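You operate a simulated robot arm through the tools that you are given. There is no shell and no other tool.

Carry out the task below with a simulated robot arm. There is one attempt and no reset: what you move stays moved.

TASK
Withdraw the fuse of caster 1 and stand it in the empty cup.
Fine: its wiring is due for work and the pots are cold; air pump off, then main switch off first; both on again last, main first.
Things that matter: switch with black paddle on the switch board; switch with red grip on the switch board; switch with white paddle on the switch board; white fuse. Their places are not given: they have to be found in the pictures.

Only the result counts: the job must be done as asked and must still hold three seconds after the hand-in. Knocking over, shifting, dropping, spilling or breaking anything else fails it.

THE ROBOT
A 6-joint arm with a two-finger gripper, fixed in place. Base frame: the origin is at the foot of the arm, x ahead of it, y to its left, z up. Readings come in m, degrees, newtons and seconds.
With the tool pointing down near the work surface it reaches from about 0.38 to 0.86 m from the base axis. Its first joint turns from -166.0 to 166.0 degrees. Payload 2.45 kg.
The TCP is the grasp point between the finger pads, 0.02 m short of the fingertips. In the tool frame z runs along the fingers and y along their closing line. Largest opening 0.14 m; the body of the gripper starts 0.168 m behind the TCP.
Orientation is told as [roll, pitch, yaw] about the base's x, y, z axes, in that order, counted from this pose: with the fingers straight down and closing along the base's y, the tool's x points along the base's -x, its y along +y and its z along -z.

THE INTERFACE
- The arm moves only by the tool apply_moves. Its argument "targets" is a list that holds one entry, the list of rows, each a list of 7 numbers: the shift along the tool's x, y, z in mm, then the turn, a rotation vector about the tool's x, y, z in degrees, then the finger opening in mm, from 0 to 140. In form: [[[tx, ty, tz, rx, ry, rz, grip], ...]]. A call has 1 to 20 rows; each row is the pose to reach, as a shift and turn from the pose commanded when the call began, along the tool's axes at that moment. A row lasts 0.2 s, in which the tool goes at most 0.05 m and 8.6 degrees; a call with a longer step from one row to the next is refused whole, and so is a gripper value outside its range. A pose out of reach is approached as far as the arm can. The call stops where the force on the tool passes 40 N (or 10 N more than at its start, if that is more) or the arm is blocked; 0.2 s more then pass. Each finger travels about 0.045 m/s and halts on what it meets, pressing with about 20 N; the grip force reading is that of the motor and also rises with nothing between the fingers. The clock runs only during rows and for 0.2 s after the last one: add rows that repeat a pose to give the fingers time. It gives the time, the measured TCP pose, the force on the tool (base axes), the opening and the grip force at its end, in the units of the frame above (readings bear some noise), with the torque about the TCP (base axes, N m) and any sound that the robot's microphone picked up, and new pictures: "show" is both (left out), scene, wrist or none.
- Cameras (640 x 400 px; columns grow to the right, rows downward): "scene" is fixed at [0.048, -0.65, 1.491]; the picture's right is [0.86, -0.51, 0.00], its down [-0.09, -0.15, -0.98] and it looks along [0.50, 0.85, -0.18] (base axes); focal length 327 px, centre (320, 200). "wrist" rides on the gripper at [0.078, 0.011, -0.209] in the tool frame; the picture's right is [-0.14, 0.99, 0.00], its down [-0.92, -0.13, -0.37] and it looks along [-0.37, -0.05, 0.93] (tool axes); focal length 280 px, centre (320, 200).
- slide_trunk(by): slides the trunk up (or, below 0, down) by that many m; the arm rides with it, the base frame stays. It gives what a move gives, with no picture.
- probe_pixels(camera, pixels): for up to 12 pixels [column, row] of the newest picture of that camera ("zoom" is the newest enlarged one), the place [x, y, z] in the base frame of the surface seen there, good to about 0.002 m. The clock stands still meanwhile.
- zoom(camera, box): a new picture of the part [left, top, right, bottom] of that camera's present view, enlarged. The clock stands still meanwhile.
- sign_off(): hands the job in; it is judged then, once.

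Unless the task says otherwise, let go and move clear before handing in.

The tools are called after ">>>" as a command line: name --argument value ..., lists and objects as JSON in quotes. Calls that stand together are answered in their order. apply_moves: Moves the arm, as the interface text tells. Its arguments: {"type":"object","properties":{"targets":{"type":"array","items":{"type":"array","items":{"type":"array","items":{"type":"number"}}}},"show":{"type":"string","enum":["both","scene","wrist","none"]}},"required":["targets"]} The other tools are called the same way: slide_trunk (by) slides the trunk up or down; probe_pixels (camera, pixels) gives the place of the surface under pixels of a picture; zoom (camera, box) takes an enlarged picture of a part of a camera's view; sign_off () hands the job in.

At the start:

```text
clock: 0.0
ee_pos: [0.3642, 0.5211, 1.3219]
orientation: [0.0, 0.1, 0.0]
ft_force: [0.4, -0.7, 0.4]
wrist_torque: [0.0, 0.02, 0.0]
gripper_width: 0.1401
grasp_force: 0.0
trunk travel left (down, up): [-0.125, 0.105]
```

scene: 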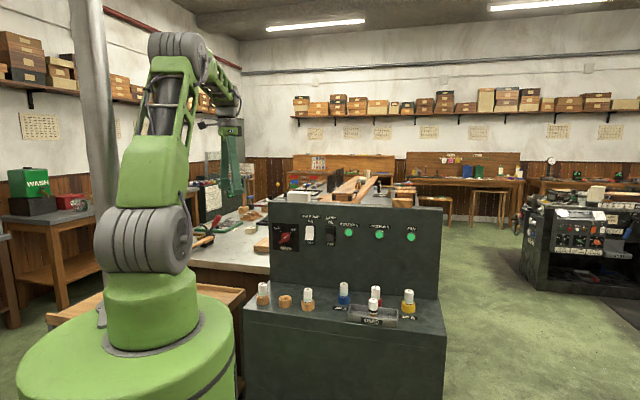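
wrist: 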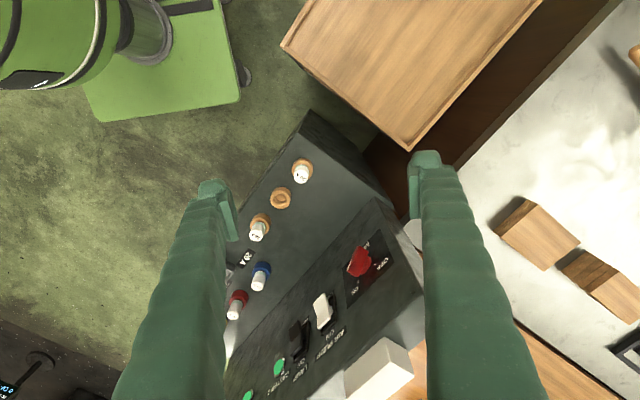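

The scene shows a switch board with a red grip (285,237), white paddle (309,233), black paddle (330,233), and a row of fuses and cups on the ledge below (263–410, 295). I'll zoom in to read the labels.

>>> zoom --camera "scene" --box '[260, 200, 440, 330]'

>>> zoom --camera "wrist" --box '[200, 140, 440, 400]'

```text
3.08 times, centred on (350, 265) of scene
```

zoom: 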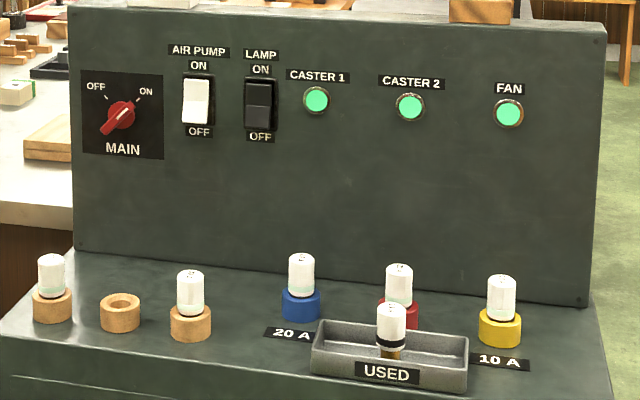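

```text
1.54 times, centred on (320, 270) of wrist
```

zoom: 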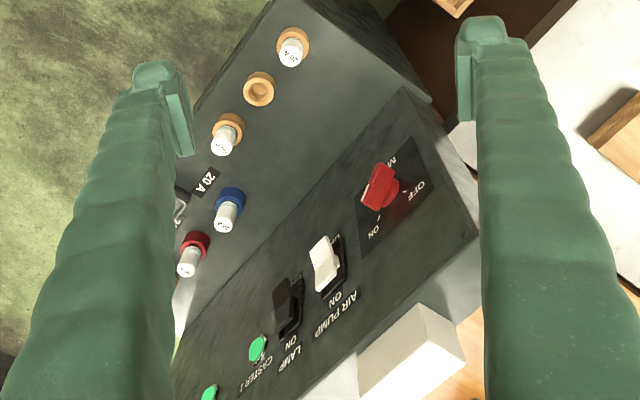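

Lamps read CASTER 1, CASTER 2, FAN from left to right, with sockets blue, red, yellow below; the empty wooden cup is at zoom (120,312). I'll zoom in further on the sockets to see any markings and probe positions.

>>> zoom --camera "scene" --box '[330, 270, 430, 330]'

>>> probe_pixels --camera "scene" --pixels '[[285, 237], [309, 233], [330, 236], [349, 233], [379, 235], [411, 237], [264, 286], [285, 299], [307, 293], [344, 288], [375, 291], [408, 295]]'

>>> zoom --camera "scene" --box '[270, 205, 350, 255]'

```text
6.40 times, centred on (380, 300) of scene
```

zoom: 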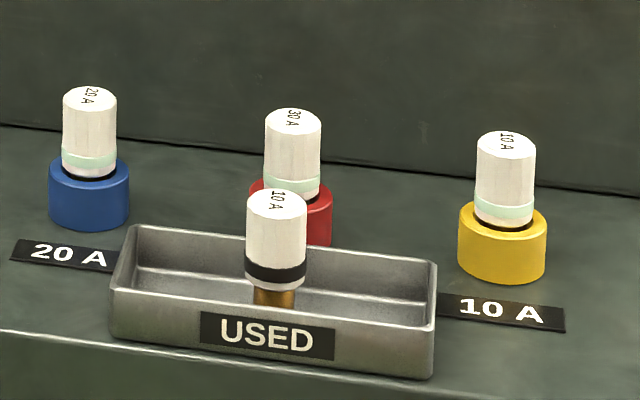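

```text
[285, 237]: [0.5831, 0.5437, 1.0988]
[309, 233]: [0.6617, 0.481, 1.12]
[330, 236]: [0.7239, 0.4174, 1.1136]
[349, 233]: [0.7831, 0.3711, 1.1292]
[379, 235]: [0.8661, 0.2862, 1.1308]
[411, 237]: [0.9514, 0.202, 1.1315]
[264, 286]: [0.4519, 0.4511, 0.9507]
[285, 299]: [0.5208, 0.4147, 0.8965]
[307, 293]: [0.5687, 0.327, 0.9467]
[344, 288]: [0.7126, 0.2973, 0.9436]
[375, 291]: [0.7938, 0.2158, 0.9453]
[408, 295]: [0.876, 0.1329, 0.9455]
```

```text
8.00 times, centred on (310, 230) of scene
```

zoom: 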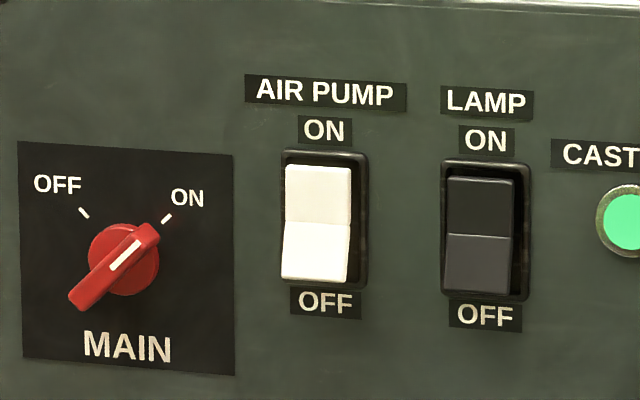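

Blue sits directly in front of the CASTER 1 lamp along the board normal (offset ≈(0.07,0.074)), so blue is caster 1's fuse. I'll probe the switch details on the 8x zoom for exact geometry.

>>> probe_pixels --camera "zoom" --pixels '[[78, 298], [150, 235], [124, 255], [90, 262], [158, 262], [318, 170], [318, 220], [318, 250], [318, 275], [400, 200], [400, 350], [40, 340]]'

>>> probe_pixels --camera "zoom" --pixels '[[290, 250], [346, 250], [290, 195], [346, 195], [280, 210], [366, 210], [480, 210], [480, 265], [420, 250], [30, 150], [220, 160], [220, 360]]'

```text
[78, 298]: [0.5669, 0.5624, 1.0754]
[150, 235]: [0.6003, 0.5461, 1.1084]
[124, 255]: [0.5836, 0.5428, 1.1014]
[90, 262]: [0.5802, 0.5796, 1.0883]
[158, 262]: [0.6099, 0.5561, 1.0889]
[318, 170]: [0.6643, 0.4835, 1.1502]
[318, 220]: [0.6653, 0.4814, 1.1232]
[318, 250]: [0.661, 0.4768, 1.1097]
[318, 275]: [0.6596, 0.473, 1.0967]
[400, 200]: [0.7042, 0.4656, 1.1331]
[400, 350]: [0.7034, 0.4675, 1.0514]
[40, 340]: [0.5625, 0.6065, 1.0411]
```

```text
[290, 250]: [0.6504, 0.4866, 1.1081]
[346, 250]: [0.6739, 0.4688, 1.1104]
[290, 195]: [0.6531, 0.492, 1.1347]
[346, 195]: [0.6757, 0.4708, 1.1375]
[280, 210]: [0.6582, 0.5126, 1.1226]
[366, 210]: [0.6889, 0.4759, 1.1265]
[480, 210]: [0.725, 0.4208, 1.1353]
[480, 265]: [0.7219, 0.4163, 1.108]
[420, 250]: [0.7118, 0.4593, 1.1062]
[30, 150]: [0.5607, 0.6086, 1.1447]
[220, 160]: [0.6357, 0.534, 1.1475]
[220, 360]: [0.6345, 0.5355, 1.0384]
```

The board is vertical with its face on x+y≈1.170 (normal at 45°). The air pump paddle's lower half protrudes (ON = top pressed), and its centre is near (0.664,0.480,1.123). Next I turn the hand to face the board at a safe height, closing the fingers as it goes.

>>> apply_moves --targets '[[[-21, -21, 0, 0, 0, -5.625, 0], [-42, -42, 0, 0, 0, -11.25, 0], [-63, -63, 0, 0, 0, -16.875, 0], [-85, -85, 0, 0, 0, -22.5, 0], [-106, -106, 0, 0, 0, -28.125, 0], [-127, -127, 0, 0, 0, -33.75, 0], [-148, -148, 0, 0, 0, -39.375, 0], [-170, -170, 0, 0, 0, -45, 0], [-170, -170, 0, 0, 0, -45, 0]]]'

```text
clock: 2.0
ee_pos: [0.5332, 0.3488, 1.3204]
orientation: [0.0, 0.0, 45.1]
ft_force: [0.9, -0.6, 0.6]
wrist_torque: [0.0, -0.02, -0.01]
gripper_width: 0.0
grasp_force: 19.9
trunk travel left (down, up): [-0.125, 0.105]
```

scene: 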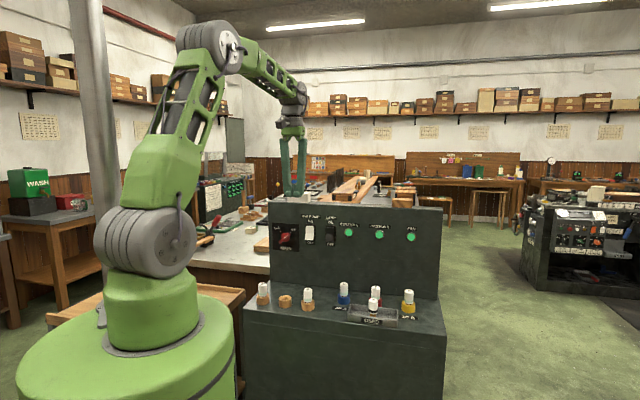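
wrist: 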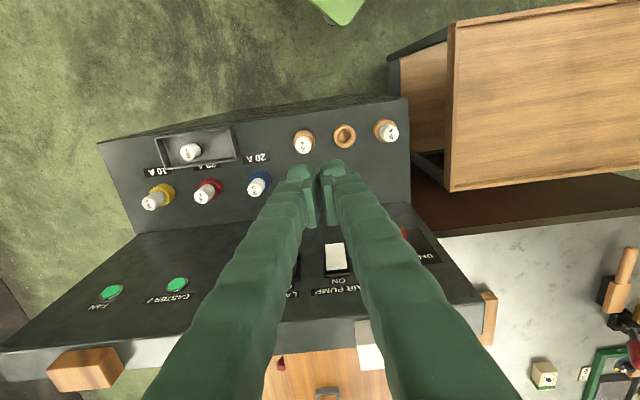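

Yaw is now 45° and the fingers are closed, at s≈0.13 in line with the white paddle. Next I pitch the tool to point horizontally at the board while descending.

>>> apply_moves --targets '[[[0, 0, 10, 0, -7.5, 0, 0], [0, 0, 20, 0, -15, 0, 0], [0, 0, 35, 0, -22.5, 0, 0], [0, 0, 50, 0, -30, 0, 0], [0, 0, 65, 0, -37.5, 0, 0], [0, 0, 80, 0, -45, 0, 0], [-5, 0, 95, 0, -52.5, 0, 0], [-10, 0, 110, 0, -60, 0, 0], [-15, 0, 125, 0, -67.5, 0, 0], [-20, 0, 140, 0, -75, 0, 0], [-25, 0, 155, 0, -82.5, 0, 0], [-30, 0, 170, 0, -90, 0, 0], [-30, 0, 170, 0, -90, 0, 0]]]'

```text
clock: 4.8
ee_pos: [0.5978, 0.4003, 1.1927]
orientation: [78.8, -81.9, -33.3]
ft_force: [0.6, 0.3, -0.5]
wrist_torque: [0.05, -0.04, -0.04]
gripper_width: 0.0
grasp_force: 19.5
out of reach, approached as far as the arm can: row 6, 7, 9, 10, 11, 12, 13
trunk travel left (down, up): [-0.125, 0.105]
```

scene: 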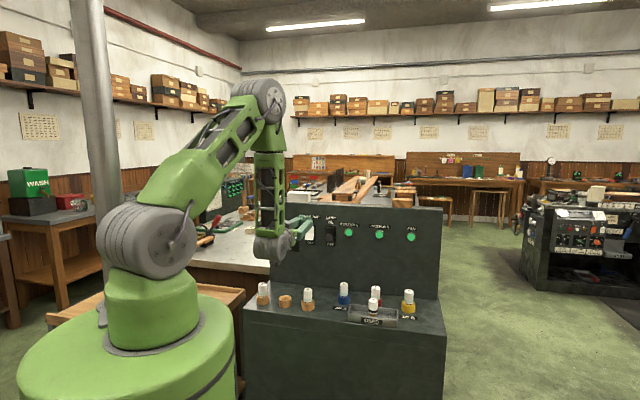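
wrist: 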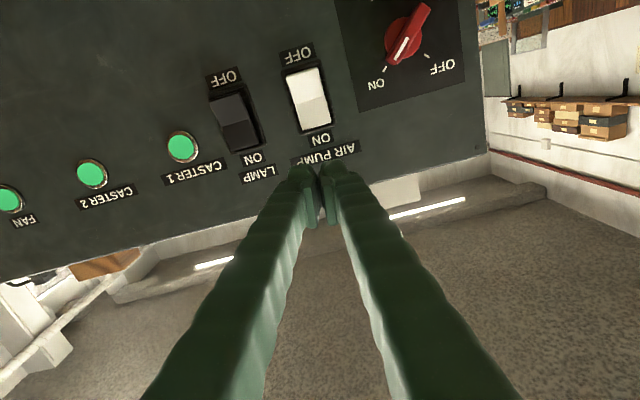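

The arm couldn't reach the last rows (wrist too close to the base): TCP is at p≈0.706, z≈1.193, with about 8° of pitch missing. I'll move outward toward the board, where the arm has more room, and see how it settles.

>>> apply_moves --targets '[[[0, 0, 20, 0, 0, 0, 0], [0, 0, 40, 0, 0, 0, 0], [0, 0, 40, 0, 0, 0, 0], [0, 0, 40, 0, 0, 0, 0]]]' --show "wrist"

```text
clock: 5.8
ee_pos: [0.626, 0.425, 1.192]
orientation: [78.8, -81.9, -32.7]
ft_force: [0.7, 0.2, 0.5]
wrist_torque: [0.03, -0.01, -0.03]
gripper_width: 0.0003
grasp_force: 19.5
out of reach, approached as far as the arm can: row 2
trunk travel left (down, up): [-0.125, 0.105]
```

wrist: 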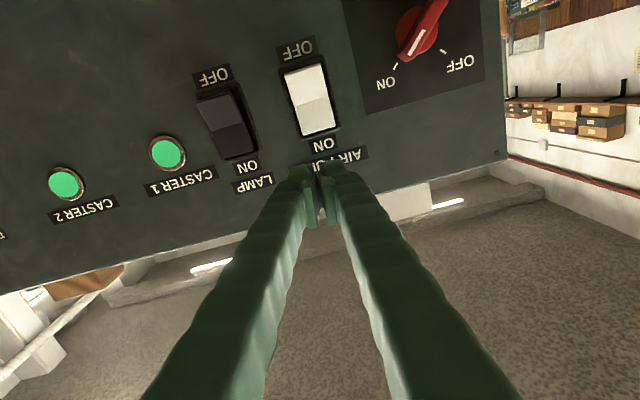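

The commanded pose followed the reached pose; the tool now points at the board but is rolled about 8° around its own axis. I'll correct the roll and drop to z≈1.10 in front of the paddle's lower half, keeping the tips about 25 mm clear.

>>> apply_moves --targets '[[[18, 0, 3, 0.2, -0.3, -1.6, 0], [37, 0, 6, 0.4, -0.6, -3.2, 0], [55, 0, 9, 0.6, -0.9, -4.8, 0], [74, -1, 12, 0.9, -1.3, -6.4, 0], [92, -1, 15, 1.1, -1.6, -7.9, 0], [92, -1, 15, 1.1, -1.6, -7.9, 0], [92, -1, 15, 1.1, -1.6, -7.9, 0]]]'

```text
clock: 7.4
ee_pos: [0.6642, 0.4455, 1.1228]
orientation: [81.9, -83.2, -35.8]
ft_force: [-0.9, 0.2, 0.2]
wrist_torque: [-0.03, 0.02, -0.03]
gripper_width: 0.0
grasp_force: 19.8
out of reach, approached as far as the arm can: row 1, 2, 3, 4, 5, 6, 7
trunk travel left (down, up): [-0.125, 0.105]
```

scene: 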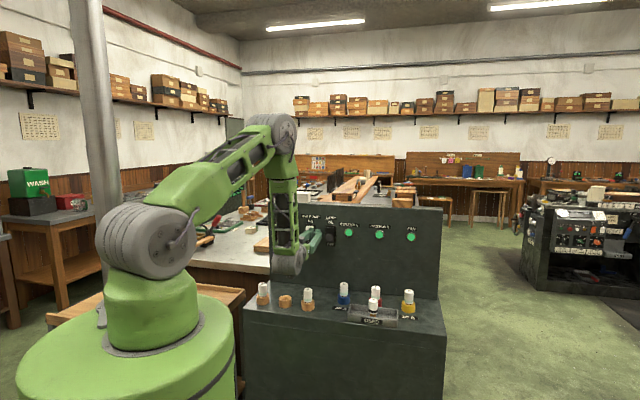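
wrist: 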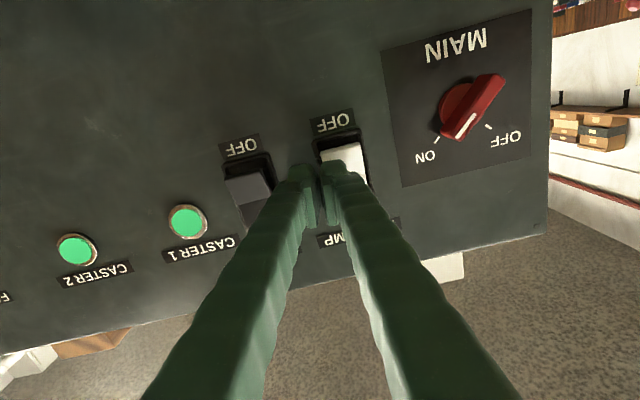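

The solver settled off-target: TCP at s≈0.155, p≈0.785, z≈1.123, with the tips close to the board between the two paddles. The arm seems to be near a wrist limit, so I'll back off and then lower the trunk to give the forearm a better angle.

>>> apply_moves --targets '[[[-15, 0, -20, 0, 0, 0, 0], [-30, 0, -40, 0, 0, 0, 0], [-45, 0, -50, 0, 0, 0, 0], [-60, 0, -50, 0, 0, 0, 0], [-60, 0, -50, 0, 0, 0, 0]]]'

```text
clock: 8.6
ee_pos: [0.6355, 0.4083, 1.1839]
orientation: [81.6, -83.2, -35.4]
ft_force: [-0.6, 0.0, 0.2]
wrist_torque: [0.01, 0.02, 0.01]
gripper_width: 0.0001
grasp_force: 19.9
trunk travel left (down, up): [-0.125, 0.105]
```

scene: 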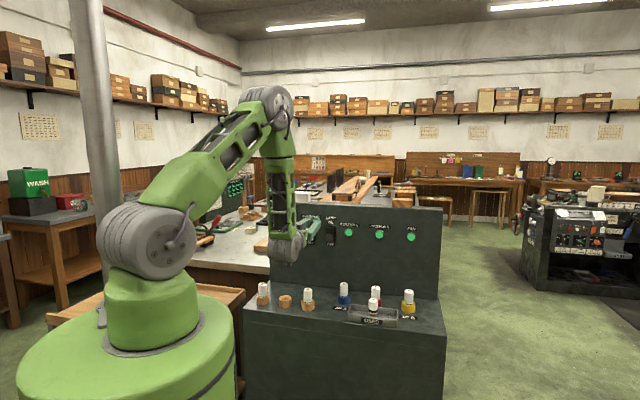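
wrist: 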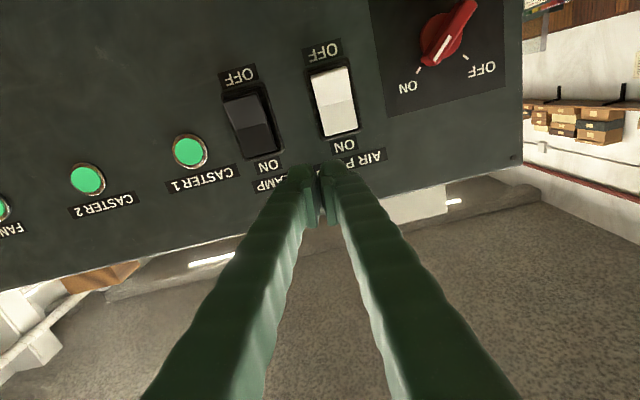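

That pose was fully reachable (p≈0.738, s≈0.161, z≈1.184), with the tips about 40 mm clear of the paddles. I'll slide the trunk down 0.085 m to put the tool at pressing height.

>>> slide_trunk --by -0.085

```text
clock: 9.8
ee_pos: [0.6367, 0.407, 1.0985]
orientation: [81.9, -83.2, -35.8]
ft_force: [0.1, -0.1, 0.3]
wrist_torque: [-0.04, 0.02, 0.0]
gripper_width: 0.0
grasp_force: 20.5
trunk travel left (down, up): [-0.04, 0.19]
```

The TCP is now at z≈1.0985 with the same attitude. I'll straighten the remaining ~7° roll and shift sideways so the tips line up with the white paddle's lower half (s≈0.130).

>>> apply_moves --targets '[[[1, 8, 2, 0.3, -0.3, -1.7, 0], [2, 16, 4, 0.6, -0.5, -3.4, 0], [3, 24, 6, 0.9, -0.8, -5.1, 0], [3.7, 32, 7.7, 1.1, -1.0, -6.7, 0], [3.7, 32, 7.7, 1.1, -1.0, -6.7, 0]]]'

```text
clock: 11.0
ee_pos: [0.6451, 0.4336, 1.1162]
orientation: [79.9, -84.3, -34.0]
ft_force: [0.3, 0.0, 0.5]
wrist_torque: [-0.03, 0.03, 0.07]
gripper_width: 0.0
grasp_force: 19.9
out of reach, approached as far as the arm can: row 1, 2, 3, 4, 5
trunk travel left (down, up): [-0.04, 0.19]
```

scene: 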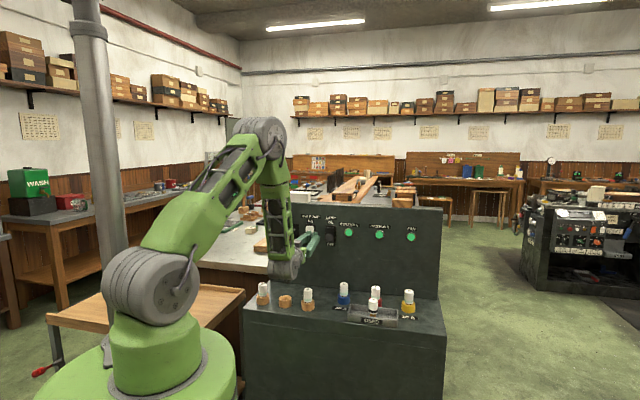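
wrist: 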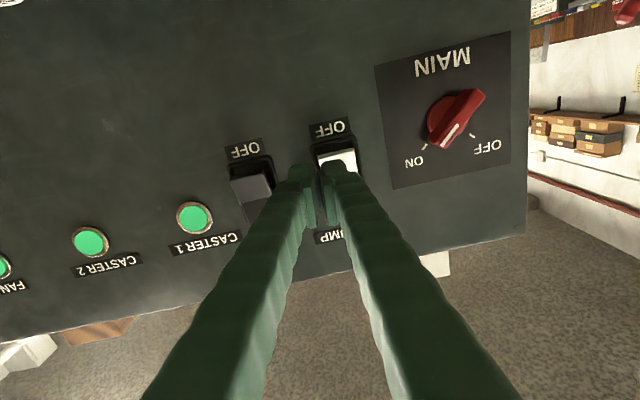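

The solver still leaves the tool rolled by about 5.6° at s≈0.150, p≈0.763, z≈1.116, which is good enough to press a paddle. I'll drop the trunk a little more so the tips are level with the bottom of the white paddle (z≈1.098).

>>> slide_trunk --by -0.02

>>> apply_moves --targets '[[[0, 5, 0, 0, 0, 0, 0], [0, 12, 0, 0, 0, 0, 0], [0, 18, 0, 0, 0, 0, 0], [0, 18, 0, 0, 0, 0, 0]]]'

```text
clock: 11.7
ee_pos: [0.6455, 0.4338, 1.0961]
orientation: [80.3, -84.3, -34.3]
ft_force: [-0.1, 0.1, 0.9]
wrist_torque: [-0.01, 0.01, 0.0]
gripper_width: 0.0
grasp_force: 20.2
trunk travel left (down, up): [-0.02, 0.21]
```

```text
clock: 12.7
ee_pos: [0.6382, 0.4402, 1.0972]
orientation: [80.0, -84.4, -33.3]
ft_force: [0.4, 0.2, 0.1]
wrist_torque: [0.0, 0.0, 0.02]
gripper_width: 0.0
grasp_force: 20.3
out of reach, approached as far as the arm can: row 2, 3, 4
trunk travel left (down, up): [-0.02, 0.21]
```

scene: 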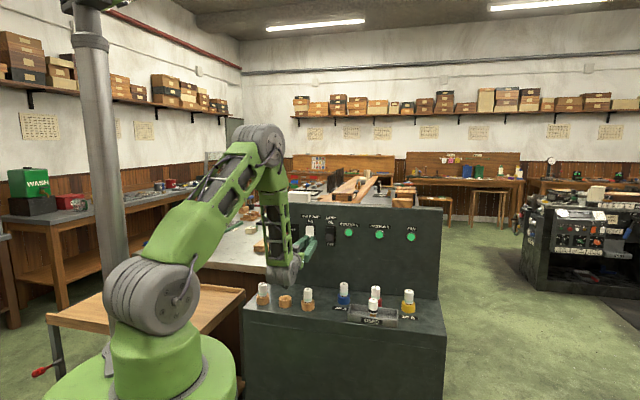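
wrist: 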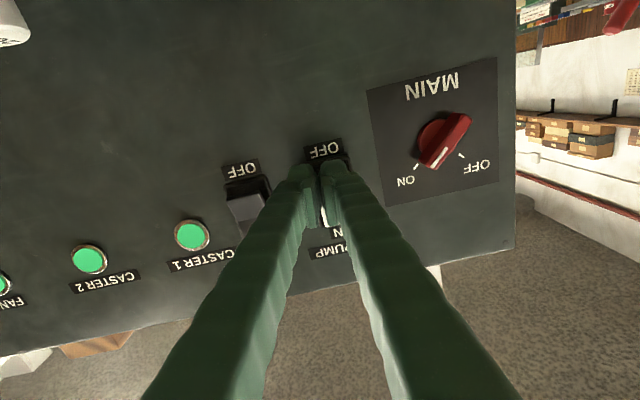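

The tips now sit in front of the lower part of the white paddle (s≈0.140, z≈1.097, tip about 18 mm off it) and well clear of the black one. I'll press forward in small steps and listen for the click.

>>> apply_moves --targets '[[[0, 0, 8, 0, 0, 0, 0], [0, 0, 14, 0, 0, 0, 0], [0, 0, 18, 0, 0, 0, 0], [0, 0, 21, 0, 0, 0, 0], [0, 0, 24, 0, 0, 0, 0], [0, 0, 27, 0, 0, 0, 0], [0, 0, 30, 0, 0, 0, 0]]]'

```text
clock: 14.3
ee_pos: [0.6647, 0.4548, 1.0968]
orientation: [80.0, -84.3, -33.3]
ft_force: [0.5, 0.2, -0.3]
wrist_torque: [0.01, -0.03, -0.01]
gripper_width: 0.0
grasp_force: 19.6
out of reach, approached as far as the arm can: row 3, 4, 5, 6, 7
trunk travel left (down, up): [-0.02, 0.21]
```

scene: 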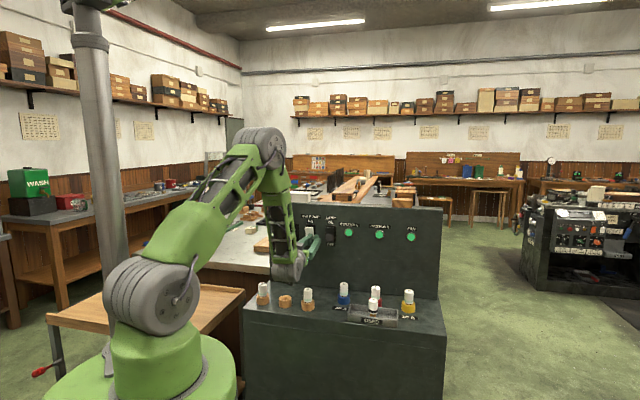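
wrist: 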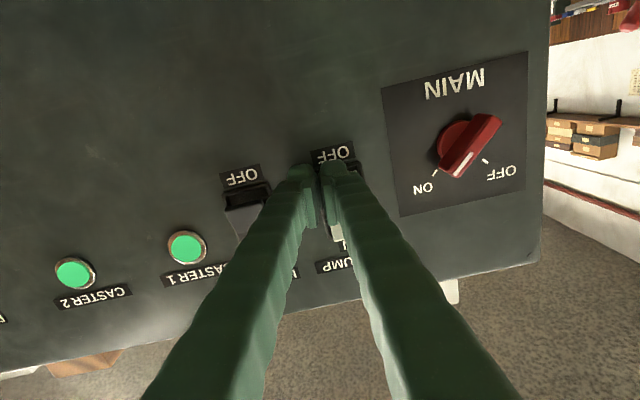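

No click and no force, and the tool slid sideways to s≈0.148, so the arm is at a wrist-roll limit: tool azimuth minus wrist azimuth stays at about 17.7° however I move. The wrist evidently flipped while I pitched it up out of the arm's plane. I'll check the paddle and then plan to unwind the wrist.

>>> zoom --camera "wrist" --box '[220, 120, 420, 280]'

>>> zoom --camera "scene" --box '[260, 200, 360, 300]'

```text
2.50 times, centred on (320, 200) of wrist
```

zoom: 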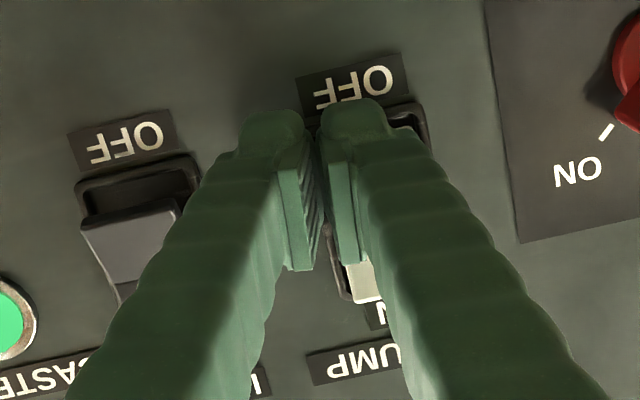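

```text
4.00 times, centred on (310, 250) of scene
```

zoom: 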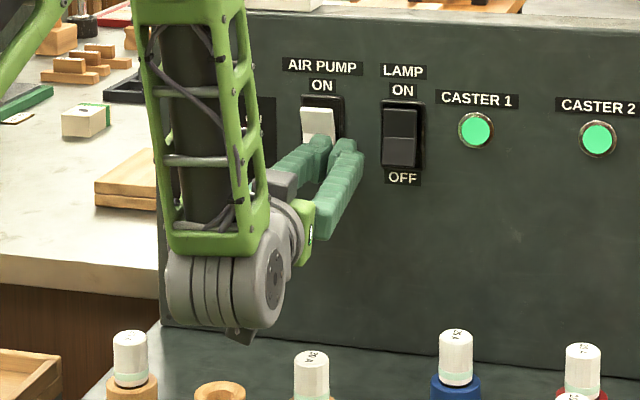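

Both fingers cover the lower half of the white paddle at scene-zoom (325,180), but it hasn't clicked. To gain full wrist freedom I'll first back straight off the board, keeping orientation.

>>> apply_moves --targets '[[[0, 0, -20, 0, 0, 0, 0], [0, 0, -42, 0, 0, 0, 0], [0, 0, -64, 0, 0, 0, 0], [0, 0, -86, 0, 0, 0, 0], [0, 0, -86, 0, 0, 0, 0]]]' --show "scene"

```text
clock: 15.5
ee_pos: [0.6109, 0.3984, 1.1072]
orientation: [79.8, -83.2, -33.7]
ft_force: [-0.4, 0.9, 0.0]
wrist_torque: [-0.06, 0.02, 0.01]
gripper_width: 0.0
grasp_force: 20.2
out of reach, approached as far as the arm can: row 3, 4, 5
trunk travel left (down, up): [-0.02, 0.21]
```

scene: 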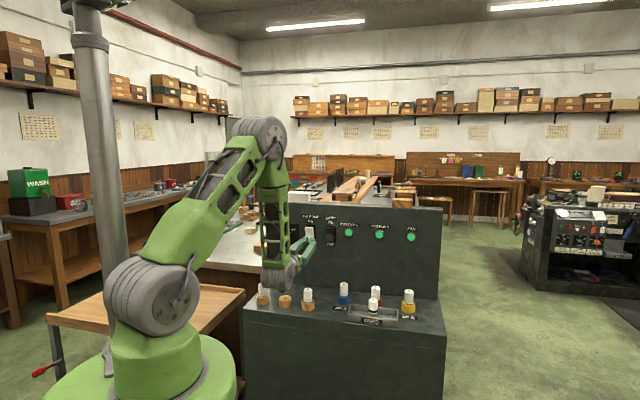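

The arm is clear of the board. Now I pitch the tool back down slowly while rising, retracing the earlier path so the wrist roll unwinds.

>>> apply_moves --targets '[[[-6, 2, -5, 0.3, 4.9, -0.2, 0], [-12, 4, -10, 0.6, 9.9, -0.4, 0], [-17, 6, -15, 0.9, 14.8, -0.6, 0], [-23, 8, -20, 1.3, 19.7, -0.8, 0], [-29, 9, -25, 1.6, 24.7, -1.0, 0], [-35, 11, -30, 1.9, 29.6, -1.2, 0], [-40, 13, -35, 2.2, 34.5, -1.4, 0], [-46, 15, -40, 2.5, 39.5, -1.6, 0], [-52, 17, -45, 2.9, 44.4, -1.8, 0], [-58, 19, -49, 3.2, 49.3, -1.9, 0], [-63, 21, -54, 3.5, 54.3, -2.1, 0], [-69, 23, -59, 3.8, 59.2, -2.3, 0], [-75, 24, -64, 4.1, 64.1, -2.5, 0], [-81, 26, -69, 4.4, 69.1, -2.7, 0], [-86, 28, -74, 4.8, 74.0, -2.9, 0], [-92, 30, -79, 5.1, 78.9, -3.1, 0], [-98, 32, -84, 5.4, 83.9, -3.3, 0], [-104, 34, -89, 5.7, 88.8, -3.5, 0], [-104, 34, -89, 5.7, 88.8, -3.5, 0]]]'

```text
clock: 19.5
ee_pos: [0.5332, 0.3517, 1.215]
orientation: [-0.4, -0.1, 44.6]
ft_force: [-0.3, -0.3, -0.9]
wrist_torque: [0.0, 0.02, -0.01]
gripper_width: 0.0001
grasp_force: 20.1
out of reach, approached as far as the arm can: row 10
trunk travel left (down, up): [-0.02, 0.21]
```

scene: 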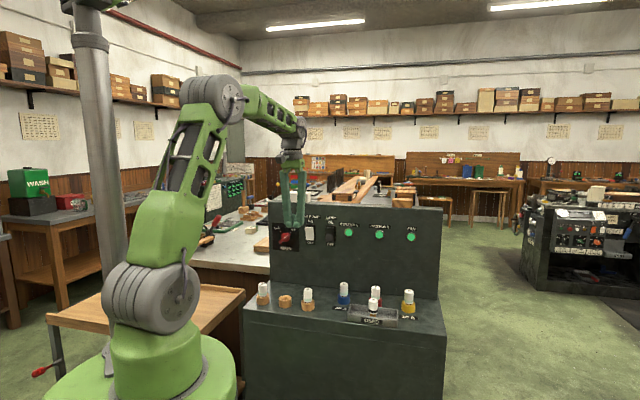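
wrist: 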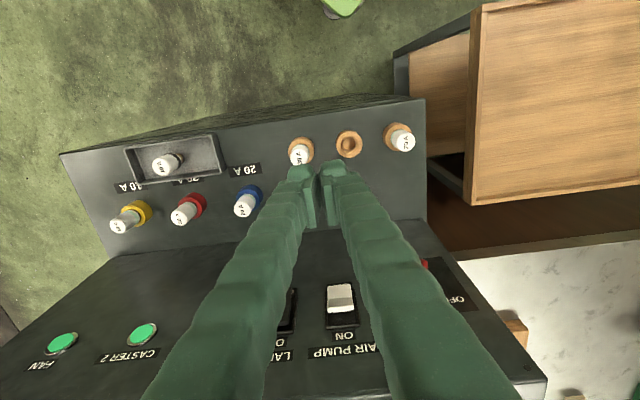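

The wrist unwound cleanly: tool is straight down at (0.533,0.352,1.215), yaw ≈45°. Now I shift left to put the tool at azimuth 45°, so the next pitch stays exactly in the arm's plane and doesn't flip the wrist.

>>> apply_moves --targets '[[[0, 26, 0, 0.1, 0, -0.1, 0], [0, 52, 0, 0.2, 0, -0.2, 0], [0, 78, 0, 0.3, 0, -0.3, 0], [0, 104, 0, 0.4, 0, -0.4, 0], [0, 128, 0, 0.4, 0, -0.4, 0], [0, 128, 0, 0.4, 0, -0.4, 0]]]' --show "wrist"

```text
clock: 20.9
ee_pos: [0.4421, 0.4421, 1.2144]
orientation: [-0.8, -0.1, 44.9]
ft_force: [-0.4, 0.0, -0.1]
wrist_torque: [-0.02, -0.03, -0.03]
gripper_width: 0.0
grasp_force: 20.6
trunk travel left (down, up): [-0.02, 0.21]
```

wrist: 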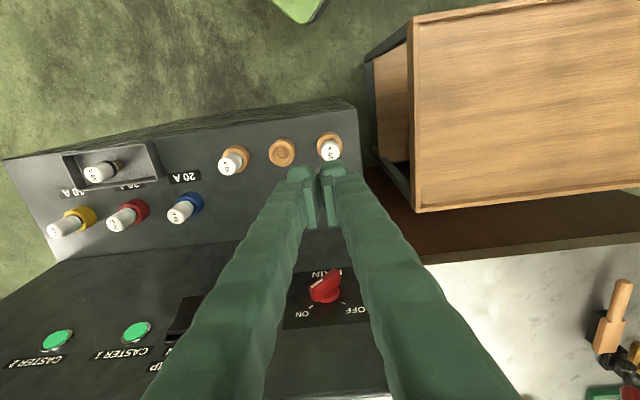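

Tool is at azimuth 45° but tilted 0.8° out of plane (my trim went the wrong way). I'll trim that out, then pitch up in plane.

>>> apply_moves --targets '[[[0, 0, 0, -0.8, 0, 0, 0], [0, 0, 0, -0.8, 0, 0, 0]]]' --show "none"

```text
clock: 21.5
ee_pos: [0.4429, 0.4427, 1.2153]
orientation: [0.1, -0.1, 45.0]
ft_force: [-1.1, 0.2, -0.2]
wrist_torque: [-0.02, -0.03, -0.02]
gripper_width: 0.0
grasp_force: 19.7
trunk travel left (down, up): [-0.02, 0.21]
```

Now straight (0.1,-0.1,45.0) and in plane. I pitch up 90° in small steps while moving toward the board and down.

>>> apply_moves --targets '[[[-7, 0, 7, 0, -6, 0, 0], [-15, 0, 14, 0, -12, 0, 0], [-22, 0, 21, 0, -18, 0, 0], [-29, 0, 28, 0, -24, 0, 0], [-36, 0, 35, 0, -30, 0, 0], [-44, 0, 42, 0, -36, 0, 0], [-51, 0, 49, 0, -42, 0, 0], [-58, 0, 56, 0, -48, 0, 0], [-65, 0, 63, 0, -54, 0, 0], [-73, 0, 70, 0, -60, 0, 0], [-80, 0, 77, 0, -66, 0, 0], [-87, 0, 84, 0, -72, 0, 0], [-95, 0, 91, 0, -78, 0, 0], [-102, 0, 98, 0, -84, 0, 0], [-109, 0, 105, 0, -90, 0, 0], [-109, 0, 105, 0, -90, 0, 0]]]'

```text
clock: 24.9
ee_pos: [0.5109, 0.5566, 1.135]
orientation: [-78.5, -85.2, 121.4]
ft_force: [0.6, 0.3, -0.5]
wrist_torque: [0.06, -0.01, -0.01]
gripper_width: 0.0
grasp_force: 19.6
out of reach, approached as far as the arm can: row 8, 9, 10, 11, 12, 13, 14, 15, 16
trunk travel left (down, up): [-0.02, 0.21]
```

scene: 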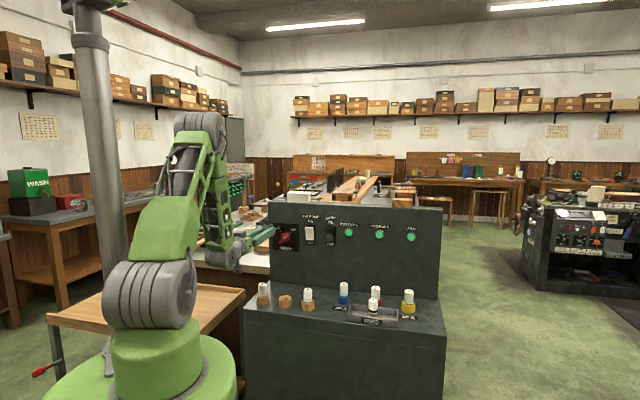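
wrist: 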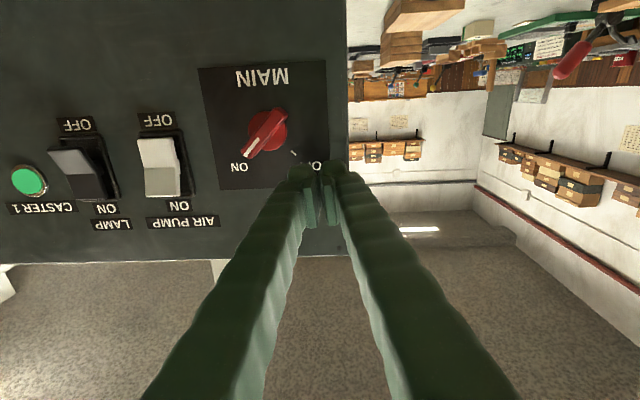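

The wrist flipped the other way this time (s≈-0.03, mismatch ≈-7°). Comparing both flips, the arm's plane is offset about 0.05 m to the right of the base axis, so the neutral line for this heading is s≈+0.049. I'll unwind back to tool-down first.

>>> apply_moves --targets '[[[-5, -3, -8, -0.3, 5.6, 0.1, 0], [-9, -5, -16, -0.7, 11.1, 0.2, 0], [-14, -8, -24, -1.0, 16.7, 0.4, 0], [-19, -11, -32, -1.3, 22.2, 0.5, 0], [-23, -14, -40, -1.7, 27.8, 0.6, 0], [-28, -16, -48, -2.0, 33.3, 0.8, 0], [-33, -19, -56, -2.3, 38.9, 0.9, 0], [-37, -22, -64, -2.7, 44.5, 1.0, 0], [-42, -24, -72, -3.0, 50.0, 1.1, 0], [-47, -27, -80, -3.3, 55.6, 1.2, 0], [-51, -30, -88, -3.6, 61.1, 1.4, 0], [-56, -33, -96, -4.0, 66.7, 1.5, 0], [-61, -35, -104, -4.3, 72.2, 1.6, 0], [-66, -38, -113, -4.6, 77.8, 1.8, 0], [-70, -41, -121, -5.0, 83.3, 1.9, 0], [-75, -44, -129, -5.3, 88.9, 2.0, 0], [-75, -44, -129, -5.3, 88.9, 2.0, 0]]]' --show "scene"

```text
clock: 28.5
ee_pos: [0.4429, 0.4414, 1.2133]
orientation: [-0.2, 0.1, 45.0]
ft_force: [0.0, 0.2, 0.3]
wrist_torque: [0.0, 0.02, 0.0]
gripper_width: 0.0001
grasp_force: 20.6
out of reach, approached as far as the arm can: row 8, 9
trunk travel left (down, up): [-0.02, 0.21]
```

scene: 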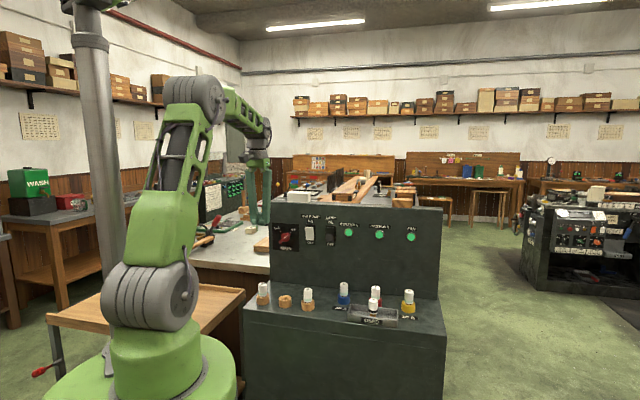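

Unwound again: tool-down at s≈0. I shift right to s≈0.049 (ty −48) and then pitch in plane with larger steps.

>>> apply_moves --targets '[[[0, -24, 0, 0.1, 0, 0, 0], [0, -48, 0, 0.1, 0, 0, 0], [0, -48, 0, 0.1, 0, 0, 0]]]' --show "none"

>>> apply_moves --targets '[[[-10, 0, 9, 0, -8.2, 0, 0], [-20, 0, 19, 0, -16.4, 0, 0], [-30, 0, 29, 0, -24.6, 0, 0], [-40, 0, 38, 0, -32.7, 0, 0], [-50, 0, 48, 0, -40.9, 0, 0], [-60, 0, 57, 0, -49.1, 0, 0]]]' --show "scene"

```text
clock: 29.3
ee_pos: [0.4774, 0.4063, 1.2134]
orientation: [-0.3, 0.2, 44.9]
ft_force: [0.2, 0.2, -0.3]
wrist_torque: [0.04, -0.03, 0.0]
gripper_width: 0.0
grasp_force: 20.2
trunk travel left (down, up): [-0.02, 0.21]
```

```text
clock: 30.7
ee_pos: [0.5183, 0.4498, 1.1567]
orientation: [-0.3, -49.0, 45.2]
ft_force: [-0.1, 0.6, 0.5]
wrist_torque: [-0.02, 0.0, 0.01]
gripper_width: 0.0
grasp_force: 20.2
trunk travel left (down, up): [-0.02, 0.21]
```

scene: 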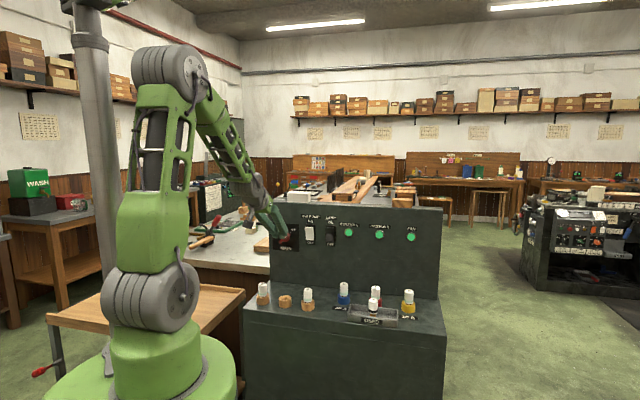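

At 49° pitch the attitude is exact (-0.3,-49.0,45.2) and the tool is nearly collinear with the forearm, which is the critical point. I continue the pitch in plane.

>>> apply_moves --targets '[[[1, 0, 14, 0, -8.2, 0, 0], [2, 0, 27, 0, -16.4, 0, 0], [3, 0, 41, 0, -24.6, 0, 0], [4, 0, 55, 0, -32.8, 0, 0], [4, 0, 68, 0, -41, 0, 0], [4, 0, 68, 0, -41, 0, 0]]]'

```text
clock: 32.1
ee_pos: [0.5535, 0.4835, 1.1082]
orientation: [-103.3, -89.8, 148.3]
ft_force: [0.1, 0.0, 0.2]
wrist_torque: [-0.02, -0.06, -0.01]
gripper_width: 0.0
grasp_force: 19.6
trunk travel left (down, up): [-0.02, 0.21]
```

scene: 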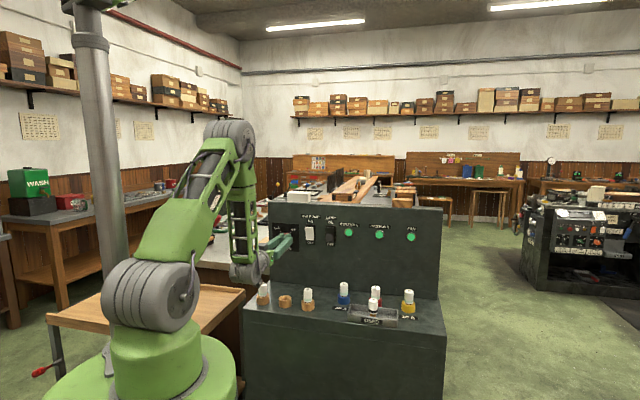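
wrist: 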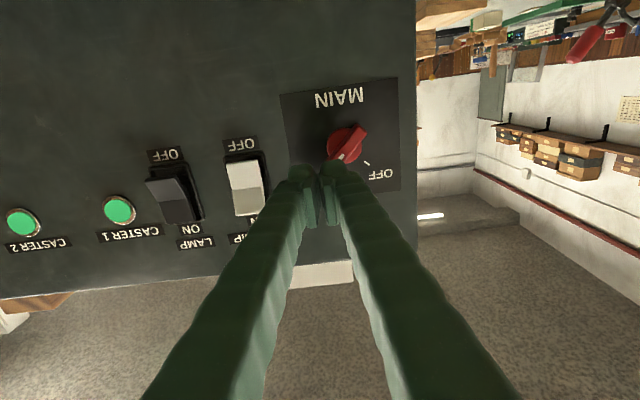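

Now the hand points squarely at the board with no reach errors (pitch −89.8, heading 45.0), at s≈0.0495, p≈0.733. I slide right to the white paddle and slightly down to face its lower half.

>>> apply_moves --targets '[[[2, -20, 0, 0, 0, 0, 0], [4, -40, 0, 0, 0, 0, 0], [6, -60, 0, 0, 0, 0, 0], [9, -80.5, 0, 0, 0, 0, 0], [9, -80.5, 0, 0, 0, 0, 0]]]'

```text
clock: 33.3
ee_pos: [0.6093, 0.4268, 1.1]
orientation: [-99.7, -89.7, 144.8]
ft_force: [-0.2, 0.3, 0.6]
wrist_torque: [-0.03, -0.02, 0.05]
gripper_width: 0.0001
grasp_force: 20.2
trunk travel left (down, up): [-0.02, 0.21]
```

scene: 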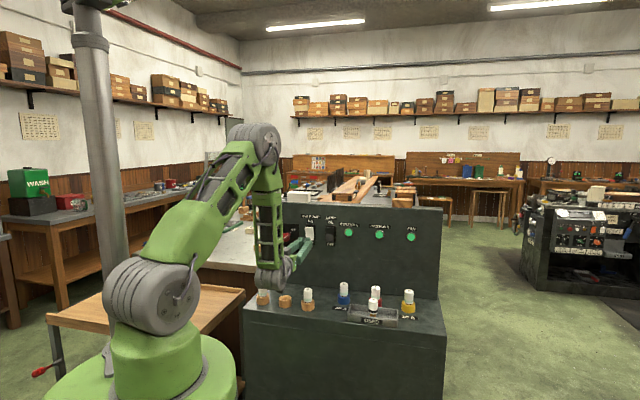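
wrist: 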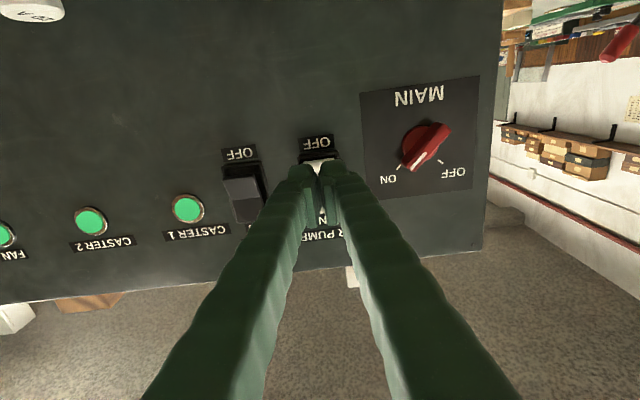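

Aligned on the white paddle: s≈0.129, z≈1.100, tip about 47 mm from the paddle. I press straight in, slowing near contact.

>>> apply_moves --targets '[[[0, 0, 20, 0, 0, 0, 0], [0, 0, 36, 0, 0, 0, 0], [0, 0, 44, 0, 0, 0, 0], [0, 0, 48, 0, 0, 0, 0], [0, 0, 51, 0, 0, 0, 0], [0, 0, 54, 0, 0, 0, 0], [0, 0, 57, 0, 0, 0, 0]]]'

```text
clock: 34.9
ee_pos: [0.6512, 0.4675, 1.1008]
orientation: [-93.4, -89.8, 138.3]
ft_force: [0.8, -0.5, -0.3]
wrist_torque: [-0.03, -0.01, -0.01]
gripper_width: 0.0
grasp_force: 20.2
trunk travel left (down, up): [-0.02, 0.21]
```

scene: 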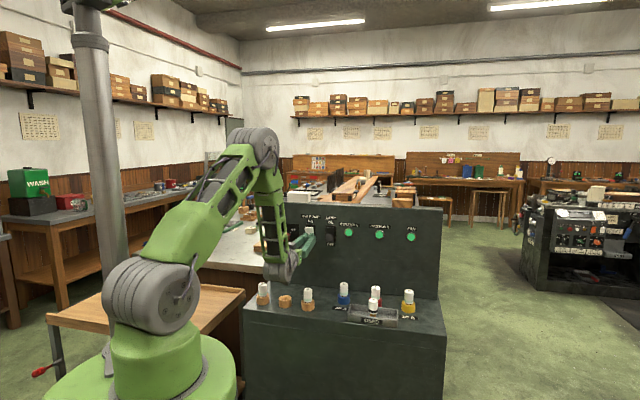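
wrist: 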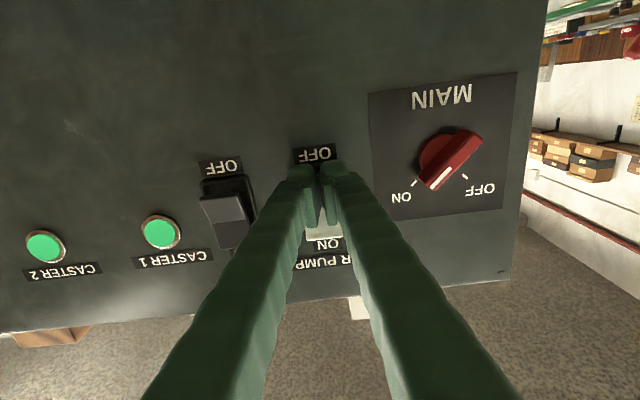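

No force yet with the tip nominally at p≈0.811. I'll look closely at the paddle before pushing further.

>>> zoom --camera "wrist" --box '[190, 120, 390, 280]'

>>> zoom --camera "scene" --box '[270, 205, 350, 285]'

```text
2.50 times, centred on (290, 200) of wrist
```

zoom: 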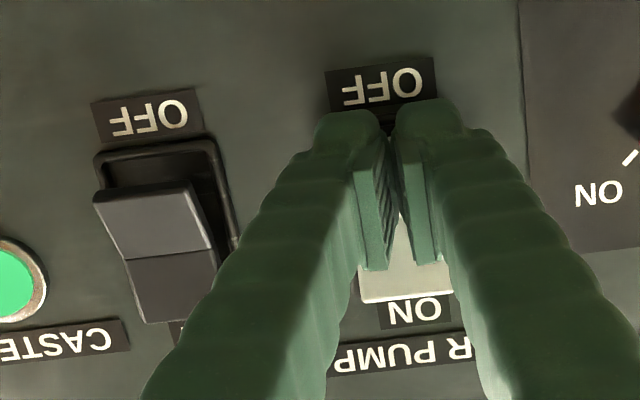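

```text
5.00 times, centred on (310, 245) of scene
```

zoom: 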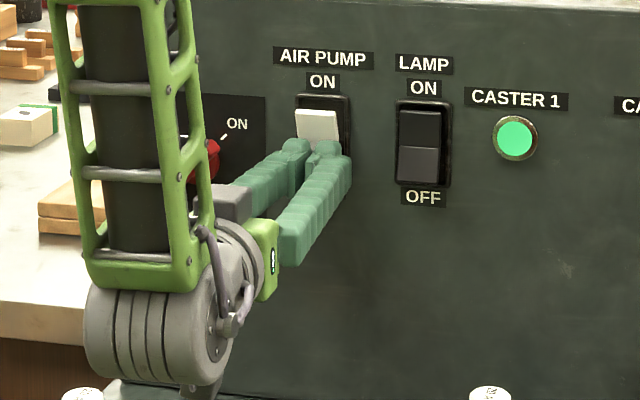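

The paddle's upper half at scene-zoom (318,125) now looks brighter with a larger dark gap above it, so it may have tipped. I'll back off and inspect its state.

>>> apply_moves --targets '[[[0, 0, -15, 0, 0, 0, 0], [0, 0, -35, 0, 0, 0, 0], [15, 0, -55, 0, 0, 0, 0], [35, 0, -60, 0, 0, 0, 0], [35, 0, -60, 0, 0, 0, 0]]]'

>>> zoom --camera "scene" --box '[270, 205, 350, 255]'

>>> zoom --camera "wrist" --box '[190, 80, 500, 280]'

```text
clock: 36.1
ee_pos: [0.6066, 0.4254, 1.0651]
orientation: [-98.6, -89.8, 143.6]
ft_force: [0.8, 0.0, -0.3]
wrist_torque: [0.03, -0.02, 0.02]
gripper_width: 0.0
grasp_force: 19.8
trunk travel left (down, up): [-0.02, 0.21]
```

scene: 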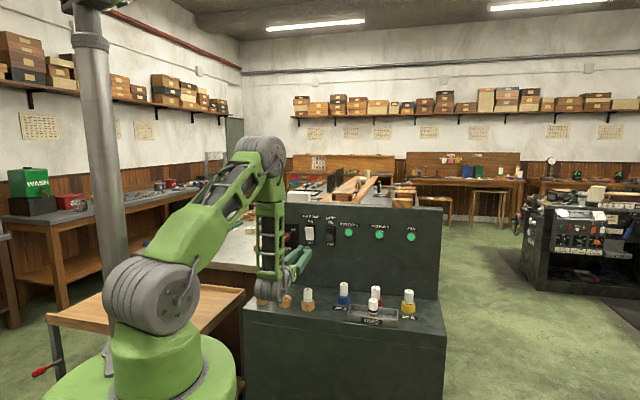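
wrist: 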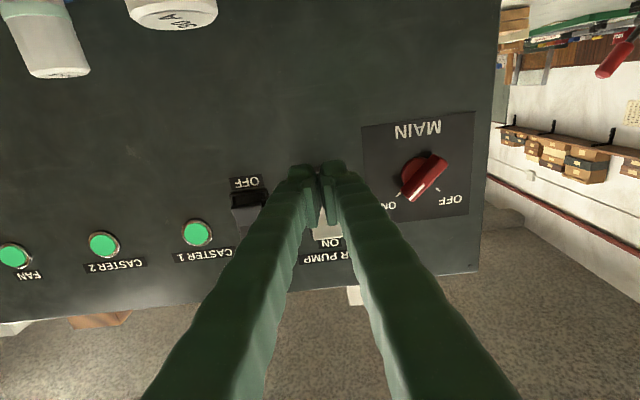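

```text
8.00 times, centred on (310, 230) of scene
```

zoom: 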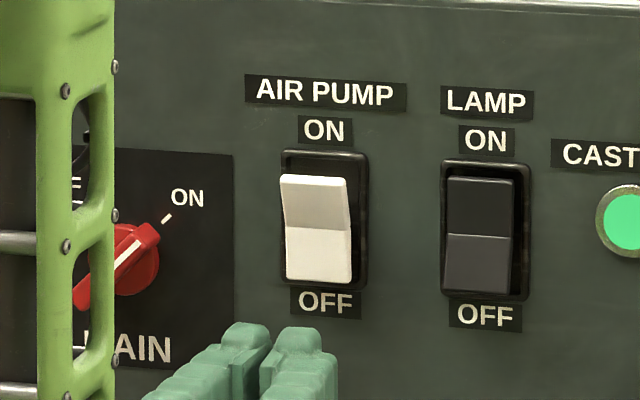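

```text
2.00 times, centred on (345, 180) of wrist
```

zoom: 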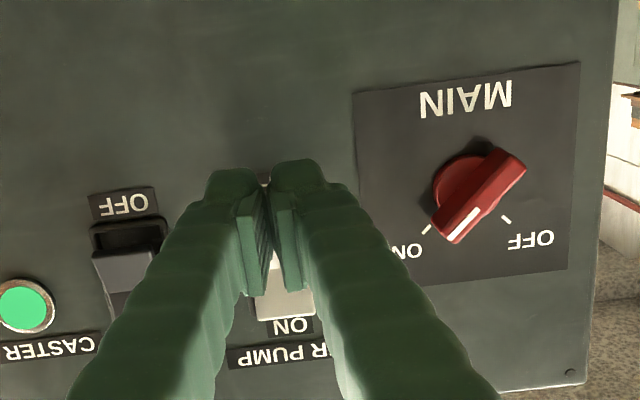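

The white paddle's upper half now sticks out (zoom: top edge moved from row 165 to 175, left edge shifted), i.e. OFF. I'll confirm with probes on the paddle and the lamp paddle, and probe the knob too.

>>> zoom --camera "scene" --box '[270, 205, 350, 255]'

>>> probe_pixels --camera "zoom" --pixels '[[318, 185], [318, 205], [318, 235], [318, 260], [318, 275], [480, 190], [480, 210], [480, 245], [480, 265], [480, 285]]'

>>> zoom --camera "wrist" --box '[360, 110, 480, 220]'

```text
8.00 times, centred on (310, 230) of scene
```

zoom: 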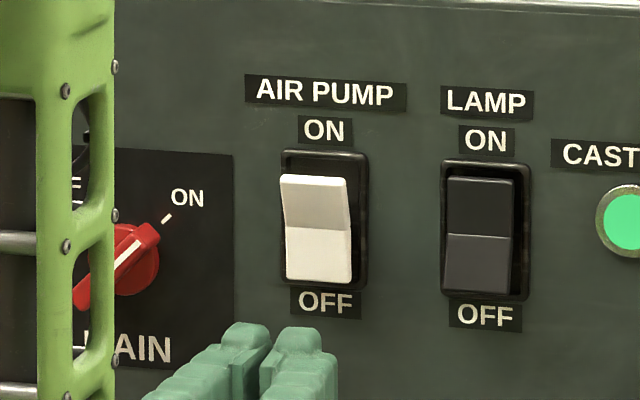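

```text
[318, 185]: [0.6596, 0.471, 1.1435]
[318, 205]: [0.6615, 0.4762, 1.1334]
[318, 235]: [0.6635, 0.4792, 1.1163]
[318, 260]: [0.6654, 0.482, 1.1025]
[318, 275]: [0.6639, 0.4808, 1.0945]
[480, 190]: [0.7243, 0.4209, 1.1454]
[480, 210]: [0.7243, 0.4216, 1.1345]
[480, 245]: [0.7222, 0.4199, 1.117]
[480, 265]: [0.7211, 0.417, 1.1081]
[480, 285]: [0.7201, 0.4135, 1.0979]
```

```text
3.64 times, centred on (420, 165) of wrist
```

zoom: 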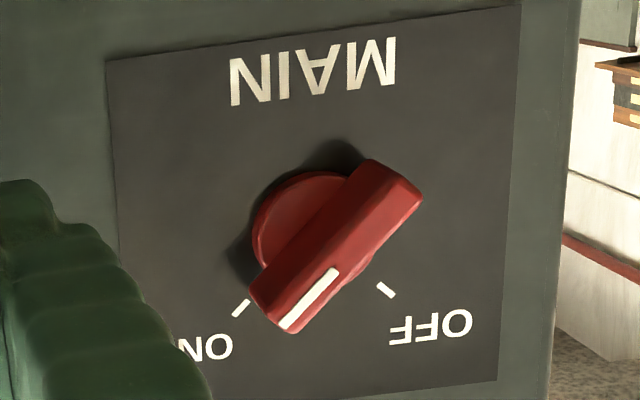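

Confirmed: air pump is OFF (top p≈0.799, bottom p≈0.811) and the lamp paddle is unchanged (ON). Now I probe the red knob's bar in the wrist zoom to get its centre and edges.

>>> probe_pixels --camera "zoom" --pixels '[[275, 312], [335, 245], [390, 182], [300, 240], [260, 275], [370, 270], [420, 195], [365, 165], [310, 180], [265, 225], [295, 325], [250, 290]]'

>>> probe_pixels --camera "zoom" --pixels '[[310, 300], [350, 265], [385, 225], [405, 200], [375, 175], [345, 205], [310, 240], [280, 275], [262, 300], [240, 310], [390, 290], [480, 100]]'

```text
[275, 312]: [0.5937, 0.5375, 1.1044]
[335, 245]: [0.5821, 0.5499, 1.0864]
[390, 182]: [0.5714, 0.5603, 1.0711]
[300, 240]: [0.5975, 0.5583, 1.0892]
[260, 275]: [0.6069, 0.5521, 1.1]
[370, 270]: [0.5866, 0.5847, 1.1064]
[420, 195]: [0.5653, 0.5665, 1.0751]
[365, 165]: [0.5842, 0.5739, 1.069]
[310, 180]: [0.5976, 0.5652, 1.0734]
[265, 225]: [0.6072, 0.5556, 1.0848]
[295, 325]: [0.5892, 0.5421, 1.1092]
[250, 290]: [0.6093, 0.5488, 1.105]
```

```text
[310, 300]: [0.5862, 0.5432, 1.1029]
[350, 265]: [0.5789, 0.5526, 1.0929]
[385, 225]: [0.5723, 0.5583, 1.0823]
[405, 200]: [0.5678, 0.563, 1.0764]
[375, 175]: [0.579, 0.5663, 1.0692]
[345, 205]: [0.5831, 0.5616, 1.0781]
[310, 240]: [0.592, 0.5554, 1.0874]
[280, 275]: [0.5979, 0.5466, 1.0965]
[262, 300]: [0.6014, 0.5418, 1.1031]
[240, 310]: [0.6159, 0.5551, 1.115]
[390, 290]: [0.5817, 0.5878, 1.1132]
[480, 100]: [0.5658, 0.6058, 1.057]
```

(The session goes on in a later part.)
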